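You operate a simulated robot arm through the tools that you are given. There is no shell and no other tool. Be economical: measure what you need, move in short steps, check, and stop when the job is done.

You run a simulated robot arm. Do the job below in one go: nothing can be reset, and whatever is moved stays where it is left.

Task
Stretch the purple shoe to mark 2 on the shoe stretcher.
Fine: shoe between the pegs, toes to the back; block down inside it and flap shut before the stretcher's orange dial turns; leave it there.

Only the result counts: the job must be done as asked and must still hold three seconds after the hand-in. Knocking over, shifting, dropping, spilling or breaking anything else fails it.

Robot
A 7-joint arm with a two-finger parallel gripper, fixed in place. Base frame: the origin is at the foot of the arm, x ahead of it, y to its left, z up; the work surface is at about z = 0.8. Lengths are in m, angles in rad, forces in N, time in s.
With the tool pointing down near the work surface it reaches from about 0.22 to 0.74 m from the base axis. Its first joint turns from -2.897 to 2.897 rad. Payload 1.57 kg.
Tool frame: the origin (TCP) lies between the finger pads and is the grasp point; the fingertips stand 0.03 m ahead of it; z points along the fingers, y is the line along which they close. The gripper opens to 0.11 m. The fingers are 0.024 m wide and 0.012 m thick; the gripper's body (0.048 by 0.112 m) begins 0.078 m behind the TCP.
Orientation is told as [roll, pitch, yaw] about the base's x, y, z axes, in that order, counted from this pose: with the fingers straight down and closing along the base's y, the tool's x points along the base's -x, its y along +y and its z along -z.

Tools
- The arm moves only by the tool drive_tool. Its argument "targets" is a list of rows, each a list of 3 entries, a list of its own where there are three numbers: the shift along the tool's x, y, z in m, then the turn, a rotation vector about the tool's x, y, z in degrees, then the gripper command, from -1 (shut) to 1 (fully open), values between in proportion. In form: [[[tx, ty, tz], [wx, wy, wz], hand], ...]. A call has 1 to 10 rows; each row shifts and turns the commanded pose from where the row before left it, along the tool's axes as they then stand. A row lasts 0.2 s, in which the tool goes at most 0.05 m and 0.15 rad; a call with a longer step from one row to the next is refused whole, and so is a gripper value outside its range. A pose out of reach is approached as far as the arm can. The call stops where the force on the tool passes 90 N (or 10 N more than at its start, if that is more) or the arm is blocked; 0.2 s more then pass. Each finger travels about 0.045 m/s and halts on what it meets, pressing with about 36 N; the grip force reading is that of the motor and also rises with nothing between the fingers. The clock runs only during rows and for 0.2 s after the last one: add rows that do not move to give the fingers time. It gives the time, the measured TCP pose, the force on the tool (base axes), the opening and the grip force at its end, in the units of the frame above (readings bear some noise), with the torque about the TCP (base axes, N m) and any sound that the robot's microphone picked up, and new pictures: "pictures" is both (left out), scene, wrist or none.
- Cameras (640 x 400 px; columns grow to the right, rows downward): "scene" is fixed at [0.0499, -0.6512, 1.5956]; the picture's right is [0.76, -0.65, 0.00], its down [-0.41, -0.48, -0.77] and it looks along [0.50, 0.59, -0.64] (base axes); focal length 314 px, centre (320, 200). "wrist" rides on the gripper at [0.07, 0.016, -0.141] in the tool frame; the picture's right is [-0.23, 0.97, 0.00], its down [-0.86, -0.20, -0.48] and it looks along [-0.47, -0.11, 0.88] (tool axes); focal length 222 px, centre (320, 200). There is no depth. A picture from a camera that has moved, and an enlarged one, comes with that camera's place and axes in the base frame and with its lens.
- raise_lower(by): slides the trunk up (or, below 0, down) by that many m; the arm rides with it, the base frame stays. It gives what a move gives, with no picture.
- zoom(camera, box): a new picture of the part [left, top, right, bottom] of that camera's present view, enlarged. It takes no simulated time.
- finish_job(): hands the job in; it is judged then, once.

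Go step by step. Nothing tells you positions but the pictures and the camera data: compare them with the known pose of the tool, close in by small moves and look again before you grip or let go. The budget is 120 turns and 200 pictures, counting those below and the enlarged ones. Unless the task says otherwise, let go and move clear before handing in, and close with one line.

The tools are called after ">>>" as a command line: name --argument value ..., lists and objects as JSON in quotes. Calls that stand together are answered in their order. drive_tool: Moves the arm, as the interface text tells. Its arguments: {"type":"object","properties":{"targets":{"type":"array","items":{"type":"array"}},"pictures":{"type":"string","enum":["both","scene","wrist","none"]}},"required":["targets"]} The other tools are called the same way: raise_lower (by) slides the trunk up or down; zoom (camera, box) takes an enlarged picture of a part of a camera's view; finish_job () hands the job in.

At the start:

```text
t: 0.0
ee_pos: [0.4023, -0.2367, 1.2414]
ee_rot: [0.001, 0.0, 0.0]
contact_force: [-1.0, 0.6, -0.8]
ft_torque: [-0.01, 0.0, -0.01]
finger_gap: 0.1098
gripper_force: 0.1
trunk travel left (down, up): [-0.525, 0.065]
```

scene: 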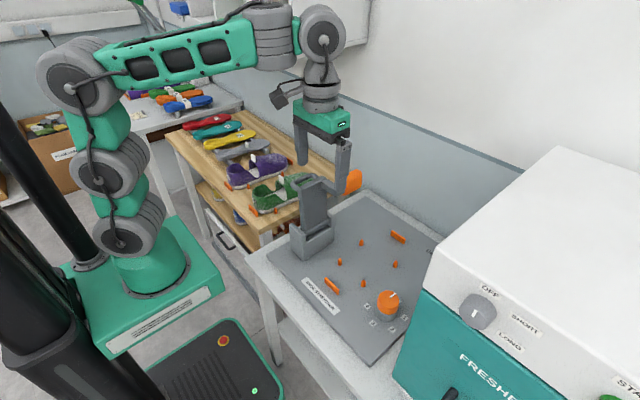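
wrist: 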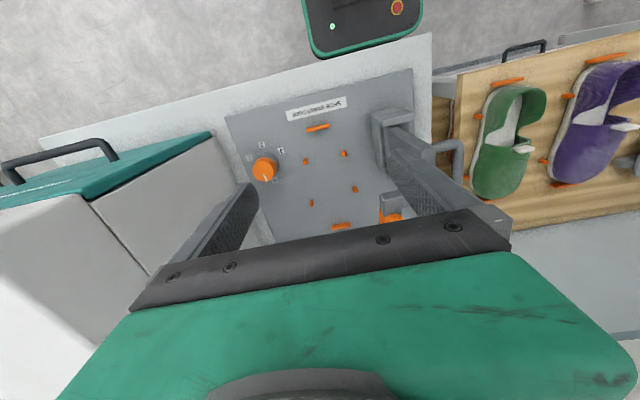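

I see the stretcher board with pegs, a gray block/flap unit, an orange dial, and the shoes on a wooden table to the left. I'll zoom in to understand the details.

>>> zoom --camera "scene" --box '[240, 150, 450, 370]'

>>> zoom --camera "scene" --box '[160, 80, 360, 250]'

>>> zoom --camera "wrist" --box '[220, 60, 460, 240]'

>>> zoom --camera "wrist" --box '[430, 30, 640, 230]'

```text
1.82 times, centred on (345, 260) of scene
camera zoom: at [0.0499, -0.6512, 1.5956], right [0.76, -0.65, 0.0], down [-0.41, -0.48, -0.77], along [0.5, 0.59, -0.64], focal length 571 px, centre (274, 91)
```

zoom: 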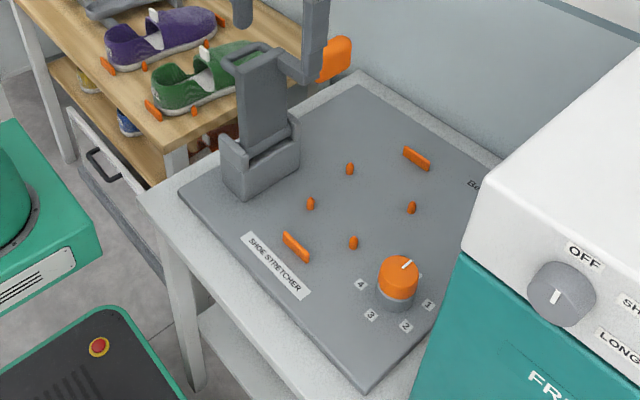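

```text
2.35 times, centred on (260, 165) of scene
camera zoom: at [0.0499, -0.6512, 1.5956], right [0.76, -0.65, 0.0], down [-0.41, -0.48, -0.77], along [0.5, 0.59, -0.64], focal length 739 px, centre (461, 282)
```

zoom: 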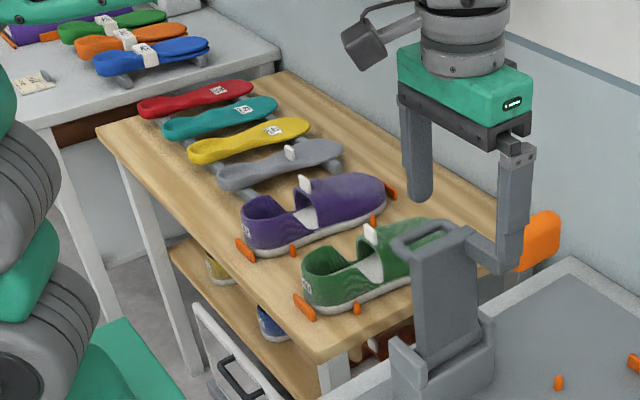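

```text
2.22 times, centred on (340, 150) of wrist
camera zoom: at [0.3326, -0.2211, 1.3838], right [0.23, 0.97, 0.0], down [0.86, -0.2, 0.48], along [0.47, -0.11, -0.88], focal length 494 px, centre (276, 311)
```

zoom: 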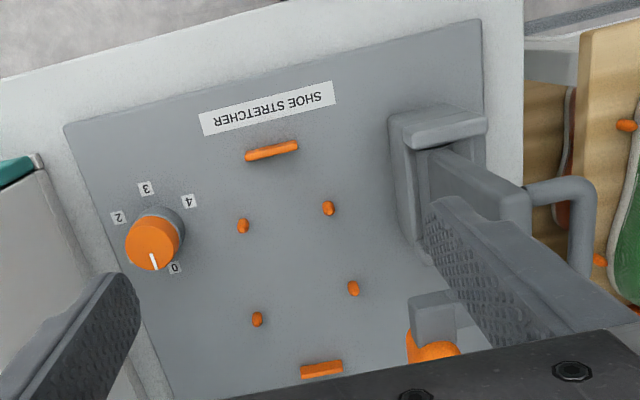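

```text
2.00 times, centred on (535, 130) of wrist
camera zoom: at [0.3326, -0.2211, 1.3838], right [0.23, 0.97, 0.0], down [0.86, -0.2, 0.48], along [0.47, -0.11, -0.88], focal length 444 px, centre (-110, 340)
```

zoom: 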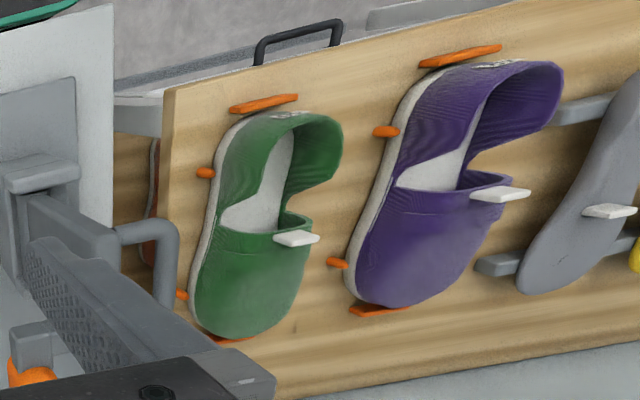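

The rack's purple shoe is around (0.57, 0.38), heel toward the robot. The stretcher pegs centre on y≈-0.25, between x≈0.435 and 0.74. I'll fly over to the shoe for a close look.

>>> drive_tool --targets '[[[0, 0.05, 0], [0, 0, 0], 1], [[0, 0.05, 0], [0, 0, 0], 1], [[0, 0.05, 0], [0, 0, 0], 1], [[0, 0.05, 0], [0, 0, 0], 1], [[0, 0.05, 0], [0, 0, 0], 1], [[0, 0.05, 0], [0, 0, 0], 1], [[0, 0.05, 0], [0, 0, 0], 1], [[0, 0.05, 0], [0, 0, 0], 1], [[0, 0.05, 0], [0, 0, 0], 1], [[0, 0.05, 0], [0, 0, 0], 1]]' --pictures "none"

>>> drive_tool --targets '[[[0, 0.05, 0], [0, 0, 0], 1], [[0, 0.05, 0], [0, 0, 0], 1], [[0, 0.01, 0.03], [0, 0, 0], 1], [[0, 0, 0.04], [0, 0, 0], 1], [[0, 0, 0], [0, 0, 0], 1]]' --pictures "both"

```text
t: 2.2
ee_pos: [0.4042, 0.2654, 1.2418]
ee_rot: [-0.003, 0.003, 0.001]
contact_force: [0.5, 0.2, -0.2]
ft_torque: [-0.05, -0.02, -0.02]
finger_gap: 0.1101
gripper_force: 0.0
trunk travel left (down, up): [-0.525, 0.065]
```

```text
t: 3.4
ee_pos: [0.4031, 0.3724, 1.1729]
ee_rot: [0.0, 0.001, 0.001]
contact_force: [0.3, 0.6, 1.0]
ft_torque: [-0.02, 0.03, 0.01]
finger_gap: 0.1098
gripper_force: 0.0
trunk travel left (down, up): [-0.525, 0.065]
camera wrist: at [0.3333, 0.3882, 1.315], right [0.23, 0.97, 0.0], down [0.86, -0.2, 0.48], along [0.47, -0.11, -0.88], focal length 222 px, centre (320, 200)
```

scene: 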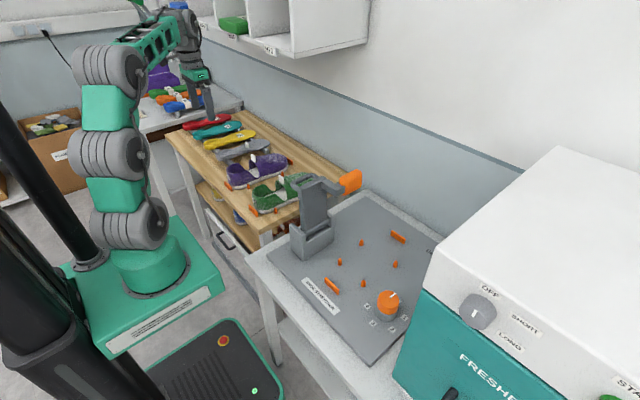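
wrist: 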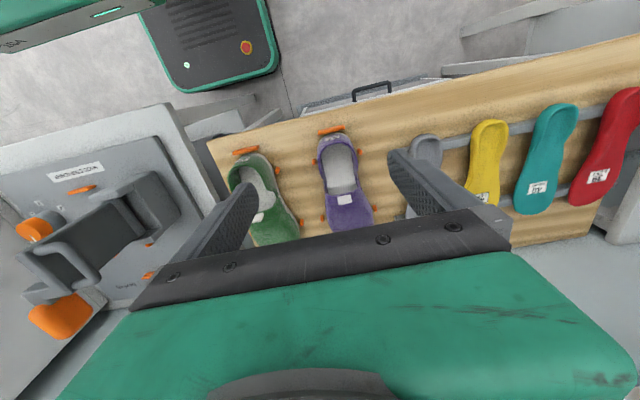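

>>> zoom --camera "wrist" --box '[220, 110, 420, 250]'

>>> zoom --camera "wrist" --box '[0, 130, 240, 350]'

>>> zoom --camera "scene" --box '[210, 130, 320, 230]'

>>> zoom --camera "scene" --box '[270, 150, 430, 280]'

```text
2.86 times, centred on (320, 180) of wrist
camera zoom: at [0.3333, 0.3882, 1.315], right [0.23, 0.97, 0.0], down [0.86, -0.2, 0.48], along [0.47, -0.11, -0.88], focal length 635 px, centre (320, 257)
```

zoom: 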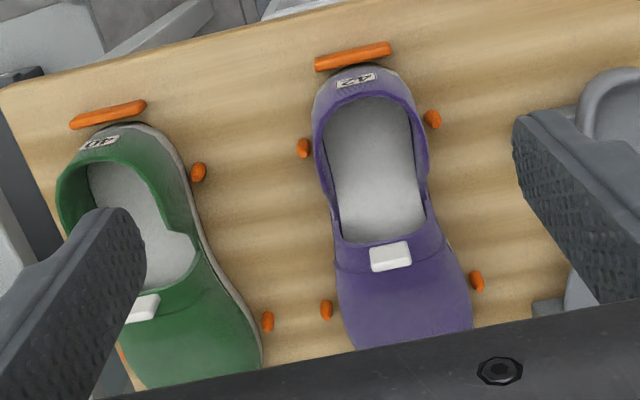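

```text
1.82 times, centred on (120, 240) of wrist
camera zoom: at [0.3333, 0.3882, 1.315], right [0.23, 0.97, 0.0], down [0.86, -0.2, 0.48], along [0.47, -0.11, -0.88], focal length 404 px, centre (684, 127)
```

zoom: 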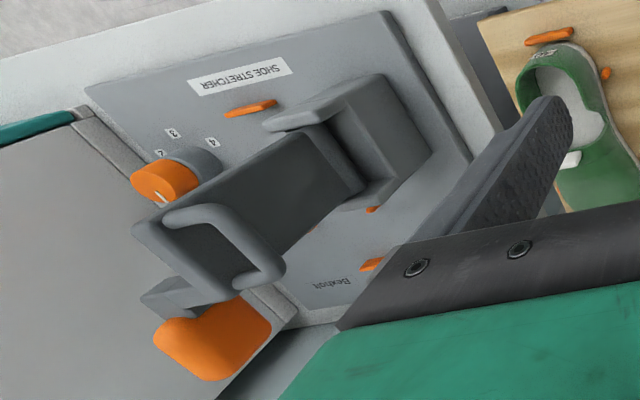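

```text
4.00 times, centred on (265, 180) of scene
camera zoom: at [0.0499, -0.6512, 1.5956], right [0.76, -0.65, 0.0], down [-0.41, -0.48, -0.77], along [0.5, 0.59, -0.64], focal length 1256 px, centre (540, 280)
```

zoom: 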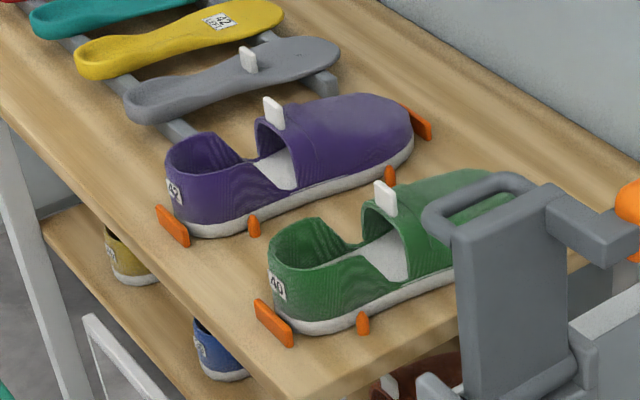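

```text
3.08 times, centred on (350, 215) of scene
camera zoom: at [0.0499, -0.6512, 1.5956], right [0.76, -0.65, 0.0], down [-0.41, -0.48, -0.77], along [0.5, 0.59, -0.64], focal length 966 px, centre (228, 154)
```

zoom: 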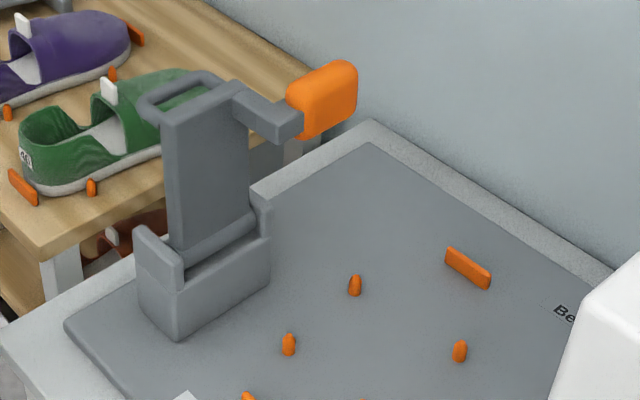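

The shoe carries a white pull tab at about (0.567, 0.384, 0.90), thin along x. I'll move over it and turn the gripper 90° so the fingers close along x.

>>> drive_tool --targets '[[[-0.041, 0.003, 0.02], [0, 0, 0], 1], [[-0.041, 0.003, 0.02], [0, 0, 0], 1], [[-0.041, 0.003, 0.02], [0, 0, 0], 1], [[-0.041, 0.003, 0.02], [0, 0, 0], 1], [[0, 0, 0], [0, 0, -8.5], 1], [[0, 0, 0], [0, 0, -8.5], 1], [[0, 0, 0], [0, 0, -8.5], 1], [[0, 0, 0], [0, 0, -8.5], 1], [[0, 0, 0], [0, 0, -8.5], 1]]' --pictures "none"

>>> drive_tool --targets '[[[0, 0, 0], [0, 0, -8.5], 1], [[0, 0, 0], [0, 0, -8.5], 1], [[0, 0, 0], [0, 0, -8.5], 1], [[0, 0, 0], [0, 0, -8.5], 1], [[0, 0, 0], [0, 0, -8.5], 1], [[0, 0, 0], [0, 0, -5], 1], [[0, 0, 0], [0, 0, 0], 1]]' --pictures "both"

```text
t: 5.4
ee_pos: [0.5618, 0.3863, 1.0956]
ee_rot: [-0.002, -0.007, 0.745]
contact_force: [0.7, -0.5, 0.0]
ft_torque: [0.02, 0.04, 0.0]
finger_gap: 0.1101
gripper_force: 0.0
trunk travel left (down, up): [-0.525, 0.065]
```

```text
t: 7.0
ee_pos: [0.5614, 0.386, 1.0927]
ee_rot: [-0.005, 0.002, 1.573]
contact_force: [-0.5, 0.8, 0.6]
ft_torque: [0.0, -0.02, -0.01]
finger_gap: 0.1103
gripper_force: 0.0
trunk travel left (down, up): [-0.525, 0.065]
camera wrist: at [0.5446, 0.3148, 1.2353], right [-0.97, 0.23, 0.0], down [0.2, 0.86, 0.48], along [0.11, 0.47, -0.88], focal length 222 px, centre (320, 200)
```

scene: 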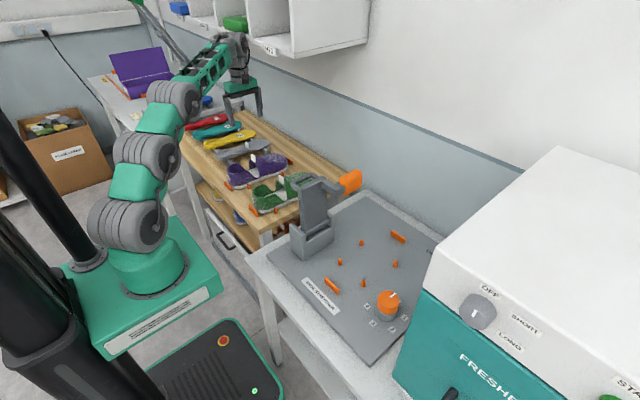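
wrist: 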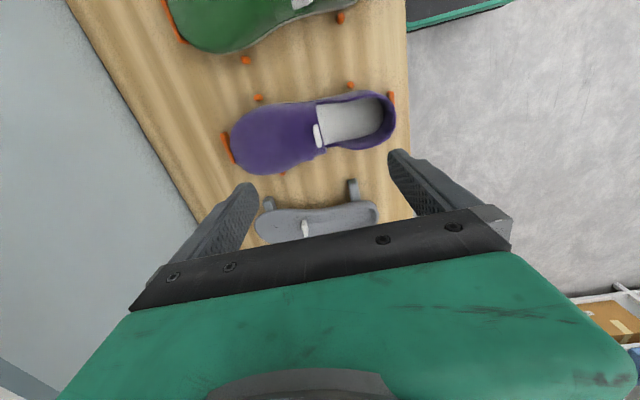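

The tab is at about (0.563, 0.386), right under the tool. Descending and looking again.

>>> drive_tool --targets '[[[0, 0, 0.045], [0, 0, 0], 0.6], [[0, 0, 0.045], [0, 0, 0], 0.2], [[0, 0, 0.035], [0, 0, 0], 0.2], [[0, 0, 0], [0, 0, 0], 0.2], [[0, 0, 0], [0, 0, 0], 0.2]]' --pictures "both"

>>> zoom --camera "scene" --box '[200, 80, 310, 220]'

>>> zoom --camera "wrist" --box '[180, 60, 460, 230]'

```text
t: 8.2
ee_pos: [0.5681, 0.387, 0.9687]
ee_rot: [0.0, 0.0, 1.57]
contact_force: [-0.9, 0.1, 0.3]
ft_torque: [0.0, 0.0, -0.01]
finger_gap: 0.0658
gripper_force: 0.0
trunk travel left (down, up): [-0.525, 0.065]
camera wrist: at [0.552, 0.3159, 1.1104], right [-0.97, 0.23, 0.0], down [0.2, 0.86, 0.48], along [0.11, 0.47, -0.88], focal length 222 px, centre (320, 200)
```

scene: 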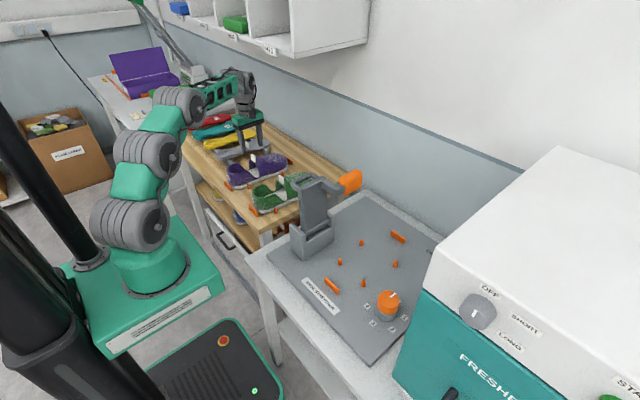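
wrist: 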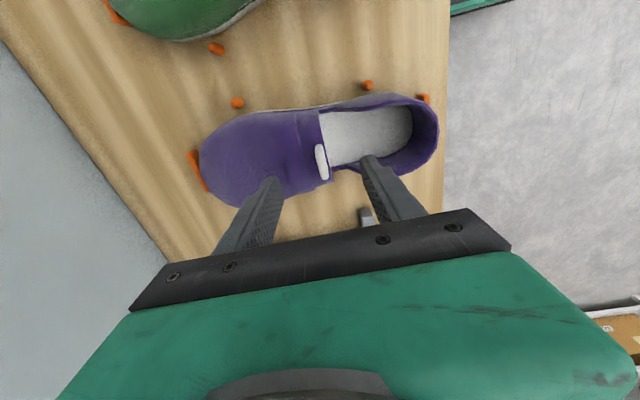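

```text
2.86 times, centred on (255, 150) of scene
camera zoom: at [0.0499, -0.6512, 1.5956], right [0.76, -0.65, 0.0], down [-0.41, -0.48, -0.77], along [0.5, 0.59, -0.64], focal length 897 px, centre (506, 343)
```

zoom: 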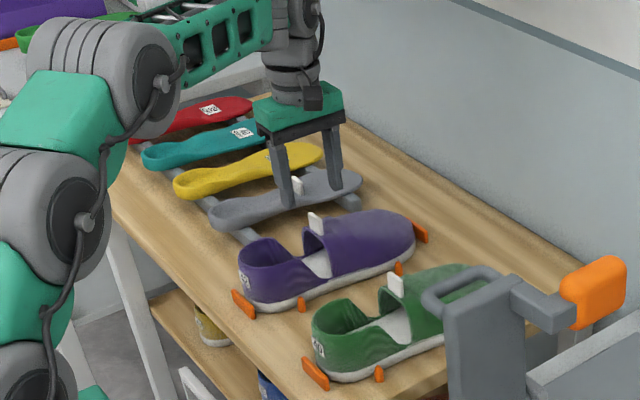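

```text
2.29 times, centred on (320, 145) of wrist
camera zoom: at [0.552, 0.3159, 1.1104], right [-0.97, 0.23, 0.0], down [0.2, 0.86, 0.48], along [0.11, 0.47, -0.88], focal length 508 px, centre (320, 326)
```

zoom: 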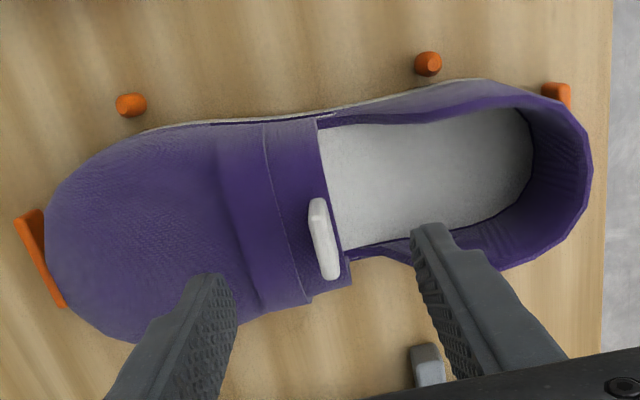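

The tab is between the fingers in x and centred in y. Descending to the tab and closing.

>>> drive_tool --targets '[[[0, 0.001, 0.025], [0, 0, 0], 0.2], [[0, 0, 0.025], [0, 0, 0], 0.2], [[0, 0, 0], [0, 0, 0], 0.2]]' --pictures "both"

>>> zoom --camera "wrist" --box '[180, 60, 460, 230]'

>>> zoom --camera "scene" --box '[220, 110, 310, 200]'

```text
t: 9.0
ee_pos: [0.5645, 0.3844, 0.9174]
ee_rot: [0.0, 0.0, 1.572]
contact_force: [-0.8, 0.7, -1.1]
ft_torque: [0.0, -0.01, -0.01]
finger_gap: 0.066
gripper_force: 0.1
trunk travel left (down, up): [-0.525, 0.065]
camera wrist: at [0.5491, 0.315, 1.0595], right [-0.97, 0.23, 0.0], down [0.2, 0.86, 0.48], along [0.11, 0.47, -0.88], focal length 222 px, centre (320, 200)
```

scene: 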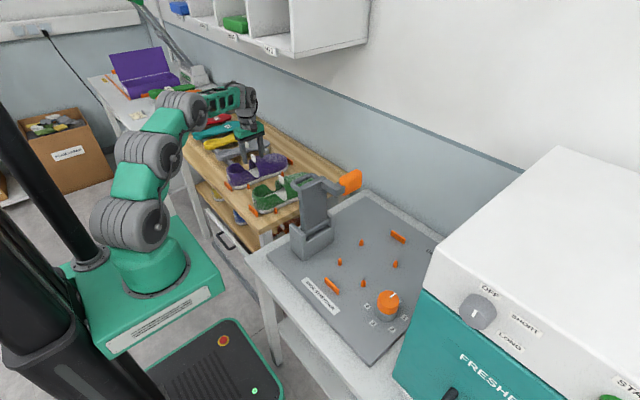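
wrist: 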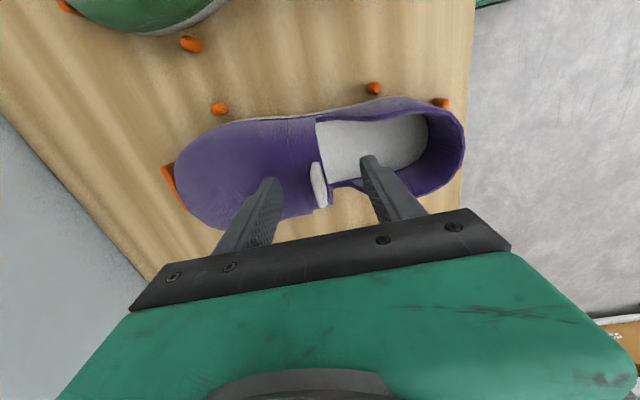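

```text
2.29 times, centred on (320, 145) of wrist
camera zoom: at [0.5491, 0.315, 1.0595], right [-0.97, 0.23, 0.0], down [0.2, 0.86, 0.48], along [0.11, 0.47, -0.88], focal length 508 px, centre (320, 326)
```

zoom: 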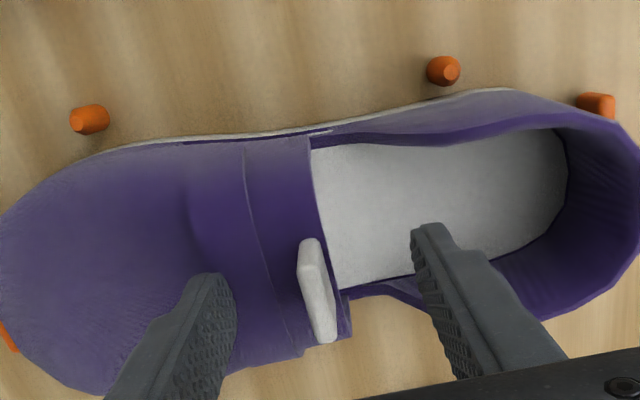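

```text
4.44 times, centred on (265, 155) of scene
camera zoom: at [0.0499, -0.6512, 1.5956], right [0.76, -0.65, 0.0], down [-0.41, -0.48, -0.77], along [0.5, 0.59, -0.64], focal length 1396 px, centre (564, 400)
```

zoom: 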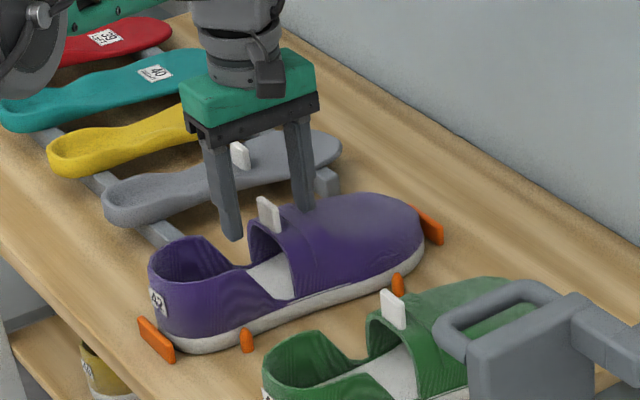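

The tab is centred at (0.565, 0.384), aligned with the tool. Dropping a few mm and closing.

>>> drive_tool --targets '[[[0, 0, 0.006], [0, 0, 0], 0.2], [[0, 0, 0], [0, 0, 0], -0.5], [[0, 0, 0], [0, 0, 0], -1], [[0, 0, 0], [0, 0, 0], -1], [[0, 0, 0], [0, 0, 0], -1], [[0, 0, 0], [0, 0, 0], -1], [[0, 0, 0], [0, 0, 0], -1]]' --pictures "wrist"

```text
t: 10.6
ee_pos: [0.5664, 0.3839, 0.9121]
ee_rot: [-0.001, 0.0, 1.57]
contact_force: [1.8, -0.9, 4.0]
ft_torque: [0.01, 0.14, 0.45]
finger_gap: 0.0093
gripper_force: 27.6
trunk travel left (down, up): [-0.525, 0.065]
camera wrist: at [0.5494, 0.3143, 1.0535], right [-0.97, 0.23, 0.0], down [0.2, 0.86, 0.48], along [0.11, 0.47, -0.88], focal length 222 px, centre (320, 200)
```

wrist: 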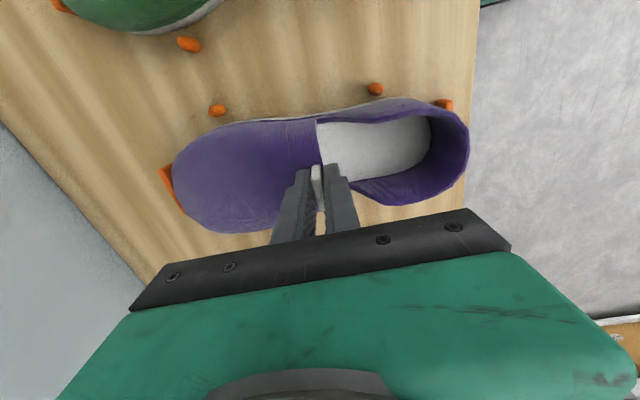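

The tab is held. Lifting slowly.

>>> drive_tool --targets '[[[0, 0, -0.01], [0, 0, 0], -1], [[0, 0, -0.02], [0, 0, 0], -1], [[0, 0, -0.03], [0, 0, 0], -1], [[0, 0, -0.04], [0, 0, 0], -1], [[0, 0, 0], [0, 0, 0], -1]]' --pictures "both"

>>> zoom --camera "scene" --box '[220, 80, 310, 200]'

```text
t: 11.8
ee_pos: [0.563, 0.3849, 1.0106]
ee_rot: [-0.001, 0.0, 1.571]
contact_force: [0.9, 0.9, -1.3]
ft_torque: [0.09, 0.23, -0.1]
finger_gap: 0.0095
gripper_force: 28.1
trunk travel left (down, up): [-0.525, 0.065]
camera wrist: at [0.5477, 0.3144, 1.1524], right [-0.97, 0.23, 0.0], down [0.2, 0.86, 0.48], along [0.11, 0.47, -0.88], focal length 222 px, centre (320, 200)
```

scene: 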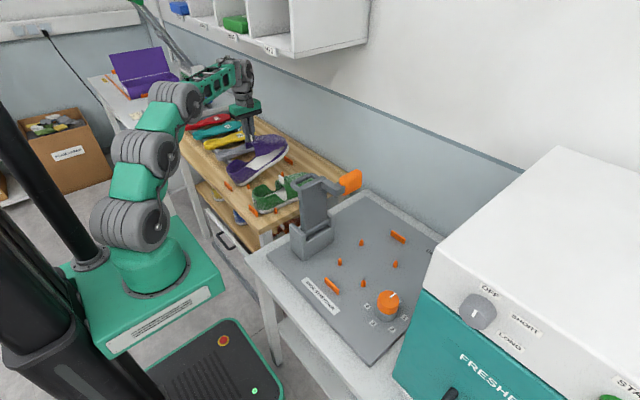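
wrist: 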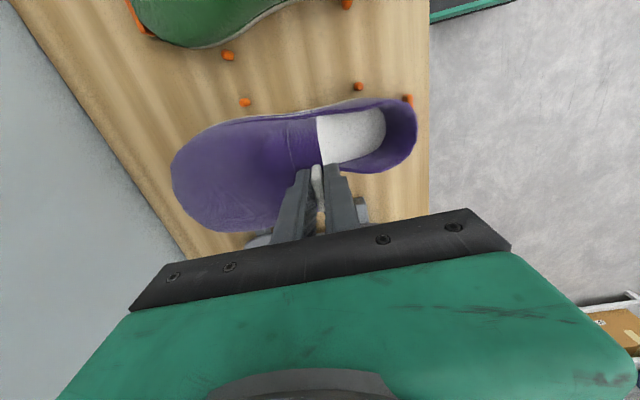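

```text
3.33 times, centred on (265, 140) of scene
camera zoom: at [0.0499, -0.6512, 1.5956], right [0.76, -0.65, 0.0], down [-0.41, -0.48, -0.77], along [0.5, 0.59, -0.64], focal length 1047 px, centre (503, 400)
```

zoom: 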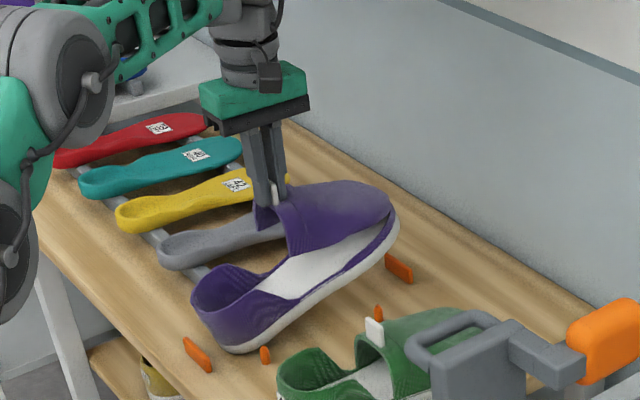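

The shoe hangs heel-down by around 18°. I'll lift it higher and pull in, then level it with a tool pitch.

>>> drive_tool --targets '[[[0, 0.01, -0.03], [0, 0, 0], -1], [[0, 0.02, -0.04], [0, 0, 0], -1], [[0, 0.02, -0.04], [0, 0, 0], -1], [[0, 0.02, -0.04], [0, 0, 0], -1], [[0, 0.02, -0.04], [0, 0, 0], -1], [[0, 0.015, -0.03], [0, 0, 0], -1], [[0, 0.01, -0.02], [0, 0, 0], -1], [[0, 0, 0], [0, 0, 0], -1]]' --pictures "none"

>>> drive_tool --targets '[[[0, 0, 0], [-4.5, 0, 0], -1], [[0, 0, 0], [-4.5, 0, 0], -1], [[0, 0, 0], [-4.5, 0, 0], -1], [[0, 0, 0], [-4.5, 0, 0], -1], [[0, 0, 0], [0, 0, 0], -1]]' --pictures "both"

>>> zoom --camera "scene" --box '[170, 20, 310, 180]'

```text
t: 13.6
ee_pos: [0.4485, 0.3847, 1.2505]
ee_rot: [0.002, 0.002, 1.571]
contact_force: [-0.5, -1.0, -3.9]
ft_torque: [0.07, 0.64, 0.05]
finger_gap: 0.0095
gripper_force: 27.6
trunk travel left (down, up): [-0.525, 0.065]
```

```text
t: 14.8
ee_pos: [0.4239, 0.3623, 1.2098]
ee_rot: [0.314, 0.0, 1.57]
contact_force: [0.7, 1.2, -1.2]
ft_torque: [0.65, -0.1, 0.15]
finger_gap: 0.0094
gripper_force: 28.0
out of reach, approached as far as the arm can: row 3, 4
trunk travel left (down, up): [-0.525, 0.065]
camera wrist: at [0.4519, 0.292, 1.3504], right [-0.93, 0.23, 0.3], down [0.34, 0.85, 0.39], along [-0.17, 0.47, -0.87], focal length 222 px, centre (320, 200)
```

scene: 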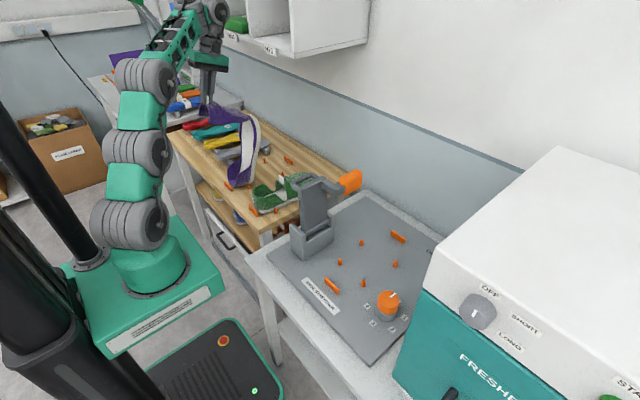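
wrist: 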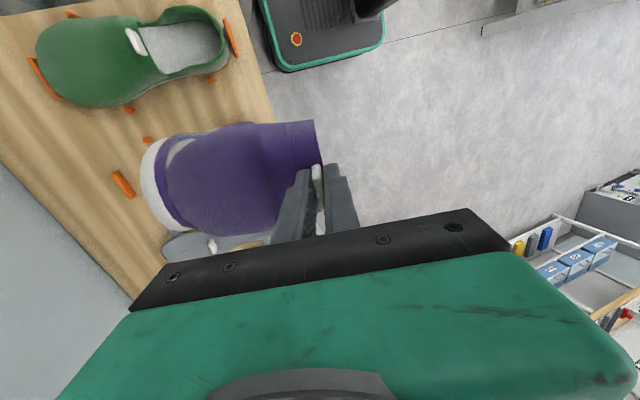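

```text
2.50 times, centred on (240, 100) of scene
camera zoom: at [0.0499, -0.6512, 1.5956], right [0.76, -0.65, 0.0], down [-0.41, -0.48, -0.77], along [0.5, 0.59, -0.64], focal length 785 px, centre (520, 450)
```

zoom: 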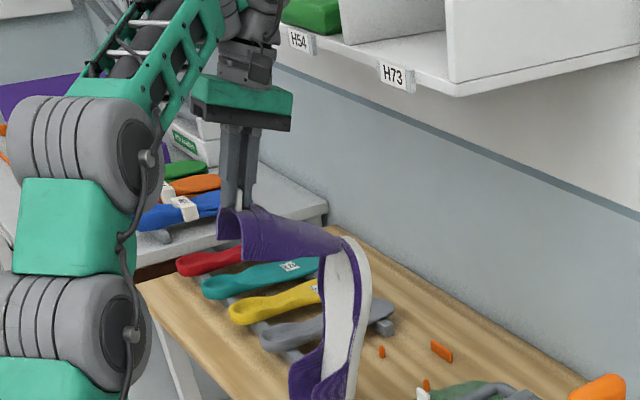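

The upper has hinged at the toe: held by the tab, the sole swings open. I'll lay the shoe back heel-first in its rack slot and regrasp it across the waist instead. First I'm undoing the pitch.

>>> drive_tool --targets '[[[0, 0, 0], [4.5, 0, 0], -1], [[0, 0, 0], [4.5, 0, 0], -1], [[0, 0, 0], [4.5, 0, 0], -1], [[0, 0, 0], [4.5, 0, 0], -1], [[0, 0, 0], [0, 0, 0], -1], [[0, 0, 0], [0, 0, 0], -1]]' --pictures "both"

>>> zoom --camera "scene" --box '[180, 40, 320, 200]'

```text
t: 16.2
ee_pos: [0.4244, 0.3615, 1.2089]
ee_rot: [0.0, 0.0, 1.571]
contact_force: [0.4, 0.9, -3.6]
ft_torque: [0.05, 0.58, 0.01]
finger_gap: 0.0094
gripper_force: 28.0
trunk travel left (down, up): [-0.525, 0.065]
camera wrist: at [0.4082, 0.2918, 1.3518], right [-0.97, 0.23, 0.0], down [0.2, 0.86, 0.48], along [0.11, 0.47, -0.88], focal length 222 px, centre (320, 200)
```

scene: 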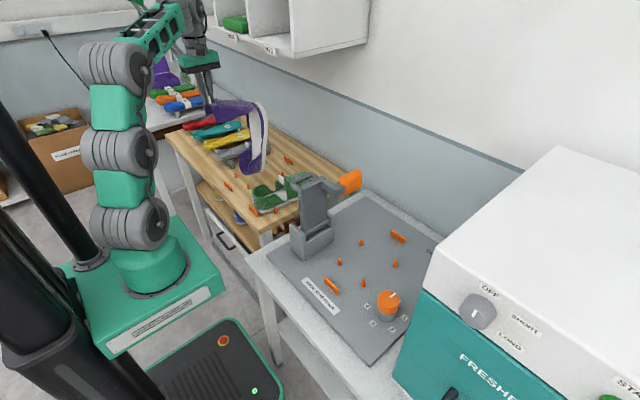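
wrist: 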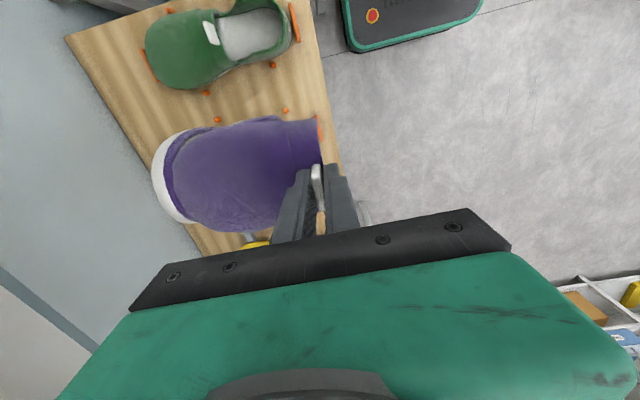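

```text
2.50 times, centred on (250, 120) of scene
camera zoom: at [0.0499, -0.6512, 1.5956], right [0.76, -0.65, 0.0], down [-0.41, -0.48, -0.77], along [0.5, 0.59, -0.64], focal length 785 px, centre (495, 400)
```

zoom: 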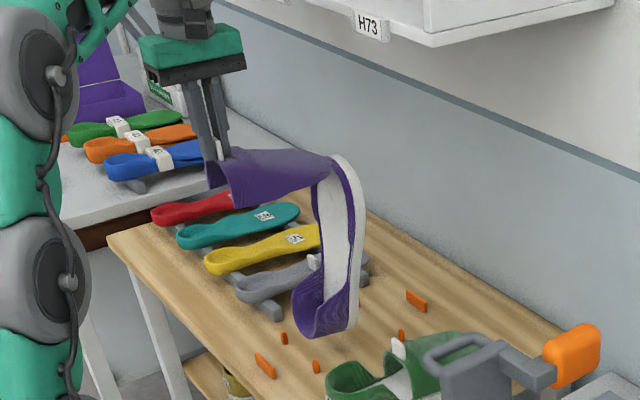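

The sole hangs almost vertically with the heel near (0.546, 0.36, 0.86). I'll move so the heel is above its slot, just ahead of the heel bar (x≈0.45, y≈0.384).

>>> drive_tool --targets '[[[0, 0, -0.012], [0, 0, 0], -1], [[-0.008, 0.02, 0], [0, 0, 0], -1], [[-0.008, 0.03, 0], [0, 0, 0], -1], [[-0.007, 0.025, 0], [0, 0, 0], -1], [[0, 0.012, 0], [0, 0, 0], -1], [[0, 0, 0], [0, 0, 0], -1], [[0, 0, 0], [0, 0, 0], -1], [[0, 0, 0], [0, 0, 0], -1]]' --pictures "both"

>>> zoom --camera "scene" --box '[180, 80, 300, 220]'

```text
t: 18.0
ee_pos: [0.3392, 0.386, 1.2217]
ee_rot: [0.0, 0.003, 1.571]
contact_force: [-0.9, 0.1, -3.9]
ft_torque: [-0.02, 0.62, 0.01]
finger_gap: 0.0093
gripper_force: 27.9
trunk travel left (down, up): [-0.525, 0.065]
camera wrist: at [0.3226, 0.3153, 1.3648], right [-0.97, 0.23, 0.0], down [0.2, 0.86, 0.48], along [0.11, 0.47, -0.88], focal length 222 px, centre (320, 200)
```

scene: 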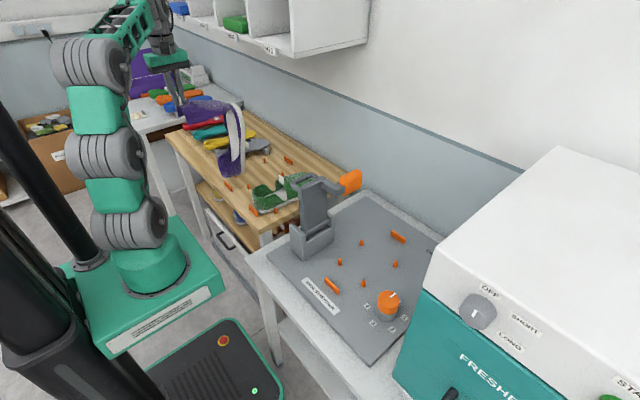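
wrist: 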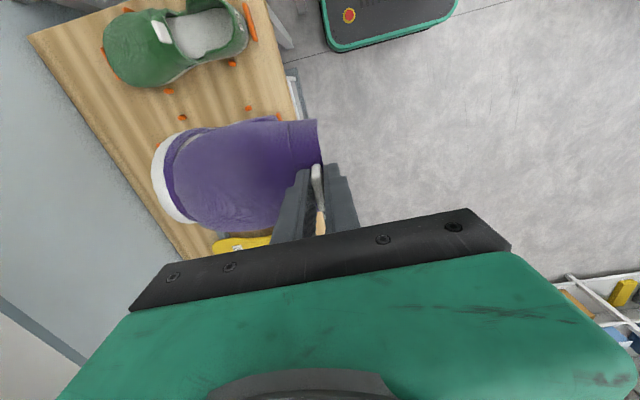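

```text
2.86 times, centred on (240, 150) of scene
camera zoom: at [0.0499, -0.6512, 1.5956], right [0.76, -0.65, 0.0], down [-0.41, -0.48, -0.77], along [0.5, 0.59, -0.64], focal length 897 px, centre (549, 343)
```

zoom: 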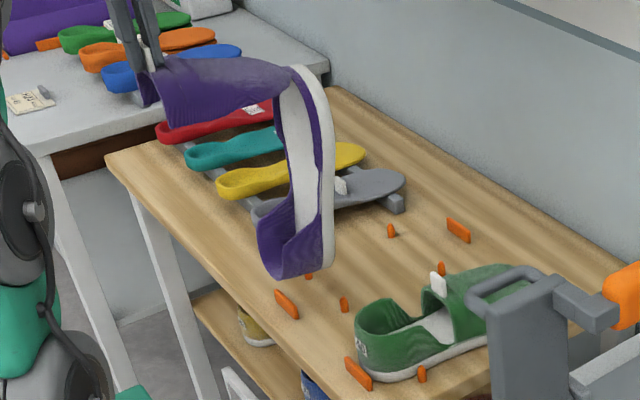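

The heel's lower edge is at x≈0.475, so I shift back a bit and lower until the heel nearly touches.

>>> drive_tool --targets '[[[0.002, 0.012, 0], [0, 0, 0], -1], [[0, 0.01, 0], [0, 0, 0], -1], [[0, 0, 0], [0, 0, 0], -1], [[0, 0, 0.015], [0, 0, 0], -1], [[0, 0, 0.015], [0, 0, 0], -1], [[0, 0, 0.01], [0, 0, 0], -1], [[0, 0, 0], [0, 0, 0], -1]]' --pictures "scene"

>>> zoom --camera "scene" --box '[180, 80, 300, 220]'

```text
t: 19.6
ee_pos: [0.3142, 0.3844, 1.181]
ee_rot: [-0.001, -0.001, 1.573]
contact_force: [-0.1, 1.5, 0.1]
ft_torque: [0.26, -0.09, 0.1]
finger_gap: 0.0093
gripper_force: 27.2
trunk travel left (down, up): [-0.525, 0.065]
```

scene: 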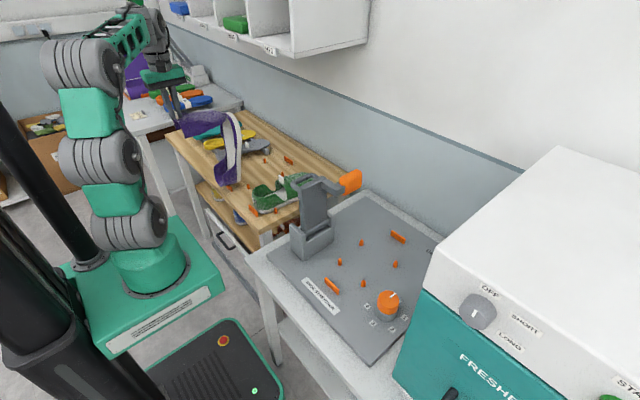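

```text
2.86 times, centred on (240, 150) of scene
camera zoom: at [0.0499, -0.6512, 1.5956], right [0.76, -0.65, 0.0], down [-0.41, -0.48, -0.77], along [0.5, 0.59, -0.64], focal length 897 px, centre (549, 343)
```

zoom: 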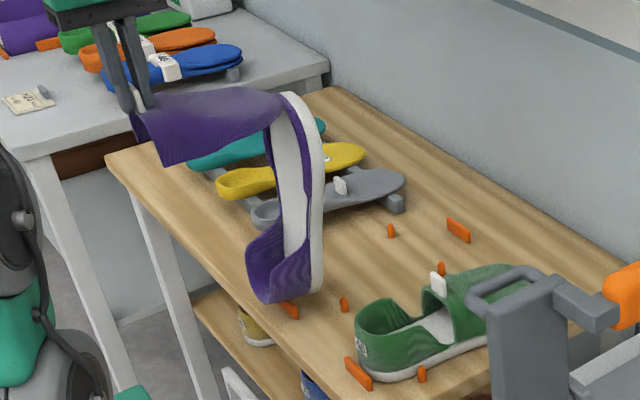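

The heel's back wall is standing on the heel bar. I'll raise, move forward so it clears the bar, and then lay the sole down in an arc.

>>> drive_tool --targets '[[[0, 0, -0.02], [0, 0, 0], -1], [[0, 0, -0.02], [0, 0, 0], -1], [[0, -0.02, 0], [0, 0, 0], -1], [[0, -0.025, 0], [0, 0, 0], -1], [[0, -0.025, 0], [0, 0, 0], -1], [[0, 0, 0], [0, 0, 0], -1], [[0, 0, 0.02], [0, 0, 0], -1], [[0, 0, 0.02], [0, 0, 0], -1], [[0, 0, 0], [0, 0, 0], -1]]' --pictures "scene"

>>> zoom --camera "scene" --box '[180, 80, 300, 220]'

```text
t: 21.6
ee_pos: [0.3856, 0.3847, 1.18]
ee_rot: [0.0, 0.0, 1.571]
contact_force: [0.6, 1.0, -3.7]
ft_torque: [-0.03, 0.61, 0.01]
finger_gap: 0.0097
gripper_force: 28.2
trunk travel left (down, up): [-0.525, 0.065]
```

scene: 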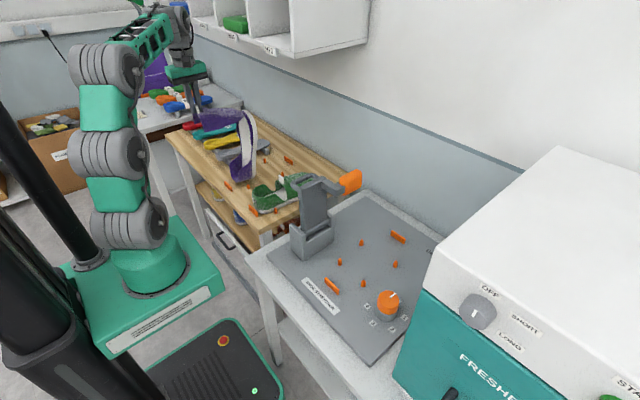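

```text
2.86 times, centred on (240, 150) of scene
camera zoom: at [0.0499, -0.6512, 1.5956], right [0.76, -0.65, 0.0], down [-0.41, -0.48, -0.77], along [0.5, 0.59, -0.64], focal length 897 px, centre (549, 343)
```

zoom: 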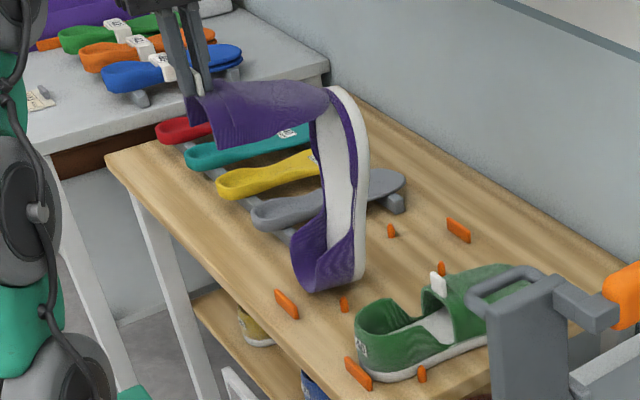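

It hangs clear of the bar. Now the arc: lower to contact, then forward and down.

>>> drive_tool --targets '[[[0, -0.006, 0.017], [0, 0, 0], -1], [[0, -0.033, 0.008], [0, 0, 0], -1], [[0, -0.03, 0.013], [0, 0, 0], -1], [[0, -0.03, 0.017], [0, 0, 0], -1], [[0, -0.03, 0.02], [0, 0, 0], -1], [[0, 0, 0], [0, 0, 0], -1]]' --pictures "both"

>>> zoom --camera "scene" --box '[180, 80, 300, 220]'

```text
t: 23.0
ee_pos: [0.5163, 0.3808, 1.1044]
ee_rot: [0.001, -0.001, 1.573]
contact_force: [3.4, 0.5, 3.2]
ft_torque: [0.22, -0.86, -0.04]
finger_gap: 0.0117
gripper_force: 29.3
trunk travel left (down, up): [-0.525, 0.065]
camera wrist: at [0.5, 0.311, 1.2474], right [-0.97, 0.23, 0.0], down [0.2, 0.86, 0.48], along [0.11, 0.47, -0.88], focal length 222 px, centre (320, 200)
```

scene: 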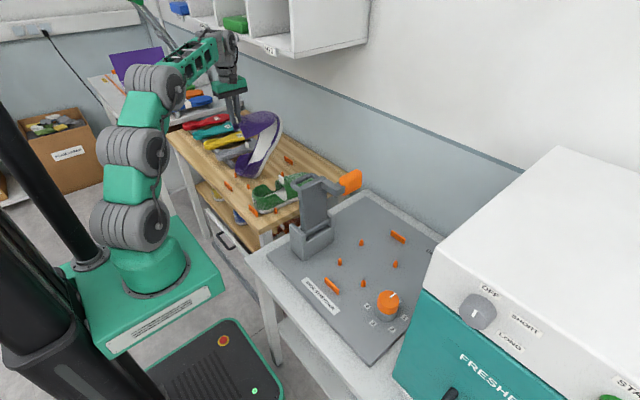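
wrist: 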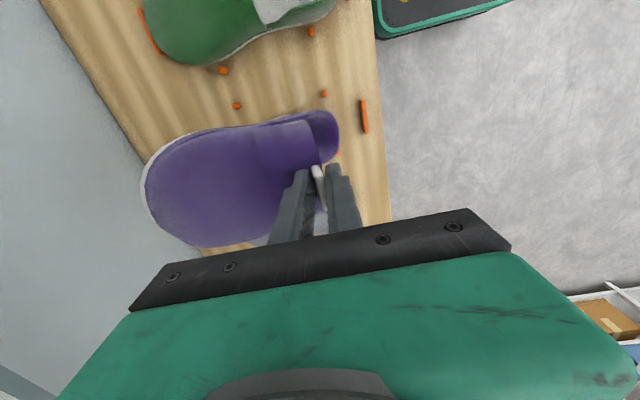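

```text
2.86 times, centred on (240, 150) of scene
camera zoom: at [0.0499, -0.6512, 1.5956], right [0.76, -0.65, 0.0], down [-0.41, -0.48, -0.77], along [0.5, 0.59, -0.64], focal length 897 px, centre (549, 343)
```

zoom: 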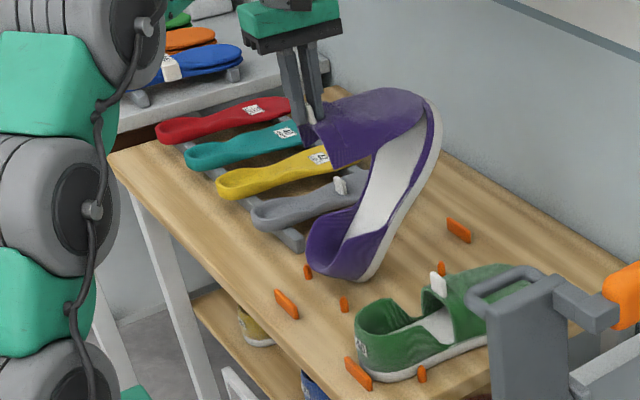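

The heel dragged a bit forward of the pegs. Lowering mostly straight now will push the heel back toward its bar.

>>> drive_tool --targets '[[[0, 0.003, 0.02], [0, 0, 0], -1], [[0, 0, 0.02], [0, 0, 0], -1], [[0, -0.004, 0.02], [0, 0, 0], -1], [[0, -0.004, 0.02], [0, 0, 0], -1], [[0, 0, 0], [0, 0, 0], -1]]' --pictures "both"

>>> zoom --camera "scene" --box '[180, 80, 300, 220]'

```text
t: 24.2
ee_pos: [0.5214, 0.3826, 1.0249]
ee_rot: [0.001, 0.001, 1.571]
contact_force: [7.4, -1.1, 1.9]
ft_torque: [-0.21, -0.81, 0.01]
finger_gap: 0.0098
gripper_force: 27.8
trunk travel left (down, up): [-0.525, 0.065]
camera wrist: at [0.5046, 0.3121, 1.1669], right [-0.97, 0.23, 0.0], down [0.2, 0.86, 0.48], along [0.11, 0.47, -0.88], focal length 222 px, centre (320, 200)
```

scene: 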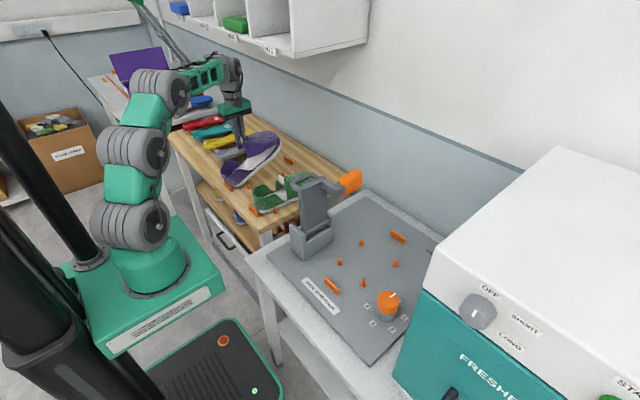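
wrist: 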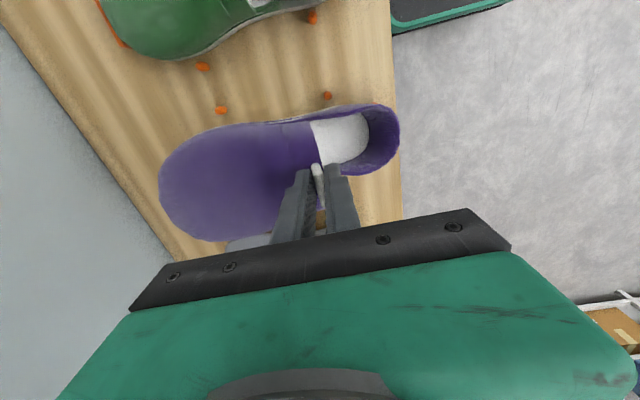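

```text
2.86 times, centred on (240, 150) of scene
camera zoom: at [0.0499, -0.6512, 1.5956], right [0.76, -0.65, 0.0], down [-0.41, -0.48, -0.77], along [0.5, 0.59, -0.64], focal length 897 px, centre (549, 343)
```

zoom: 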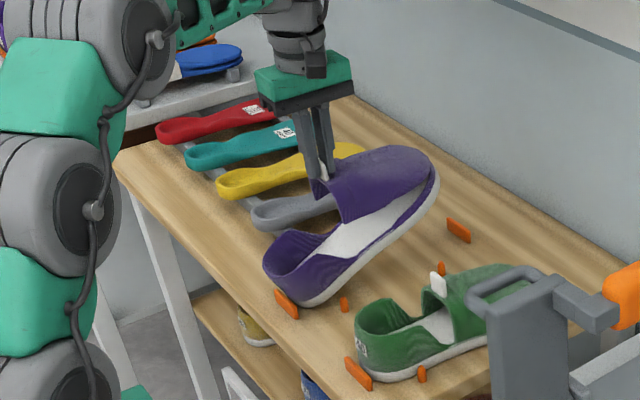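

The heel is now seated against its bar. Finishing the arc forward and down.

>>> drive_tool --targets '[[[0, -0.018, 0.02], [0, 0, 0], -1], [[0, -0.012, 0.025], [0, 0, 0], -1], [[0, -0.007, 0.025], [0, 0, 0], -1], [[0, -0.004, 0.022], [0, 0, 0], -1], [[0, -0.001, 0.018], [0, 0, 0], -1], [[0, 0, 0], [0, 0, 0], -1]]' --pictures "both"

>>> zoom --camera "scene" --box '[180, 80, 300, 220]'

```text
t: 25.6
ee_pos: [0.562, 0.382, 0.9189]
ee_rot: [-0.001, -0.001, 1.568]
contact_force: [13.8, 0.9, 5.7]
ft_torque: [-0.39, -0.54, -0.02]
finger_gap: 0.0075
gripper_force: 26.1
trunk travel left (down, up): [-0.525, 0.065]
camera wrist: at [0.5455, 0.3129, 1.0608], right [-0.97, 0.23, 0.0], down [0.2, 0.85, 0.48], along [0.11, 0.47, -0.88], focal length 222 px, centre (320, 200)
```

scene: 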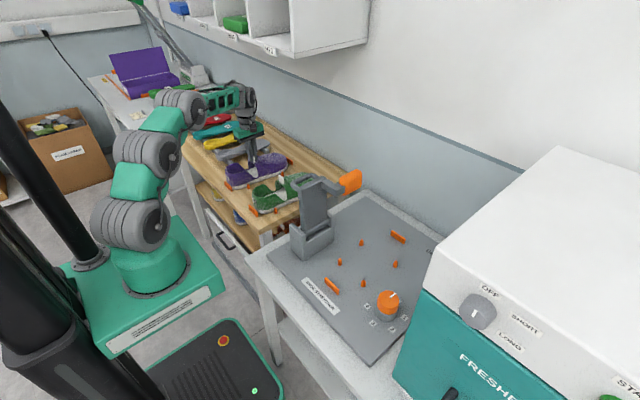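
wrist: 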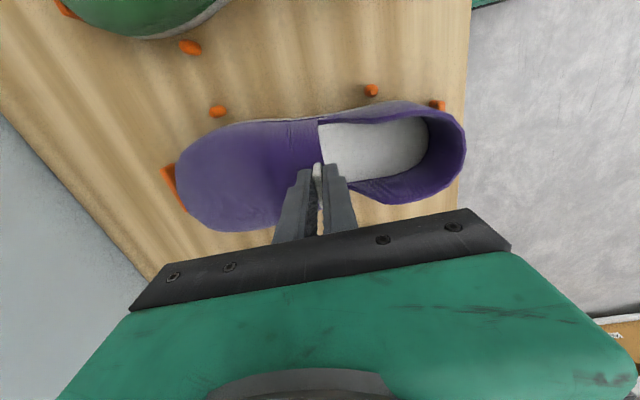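

```text
2.86 times, centred on (240, 150) of scene
camera zoom: at [0.0499, -0.6512, 1.5956], right [0.76, -0.65, 0.0], down [-0.41, -0.48, -0.77], along [0.5, 0.59, -0.64], focal length 897 px, centre (549, 343)
```

zoom: 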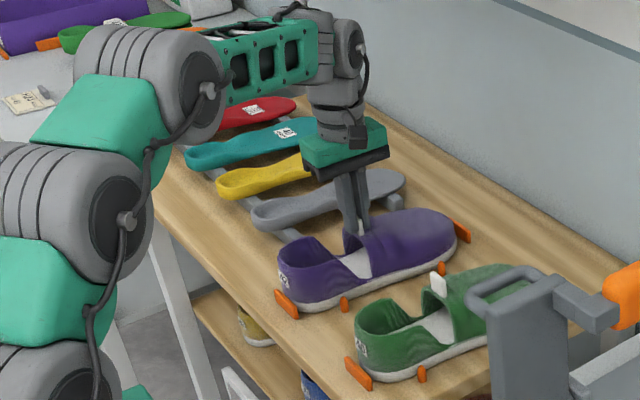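

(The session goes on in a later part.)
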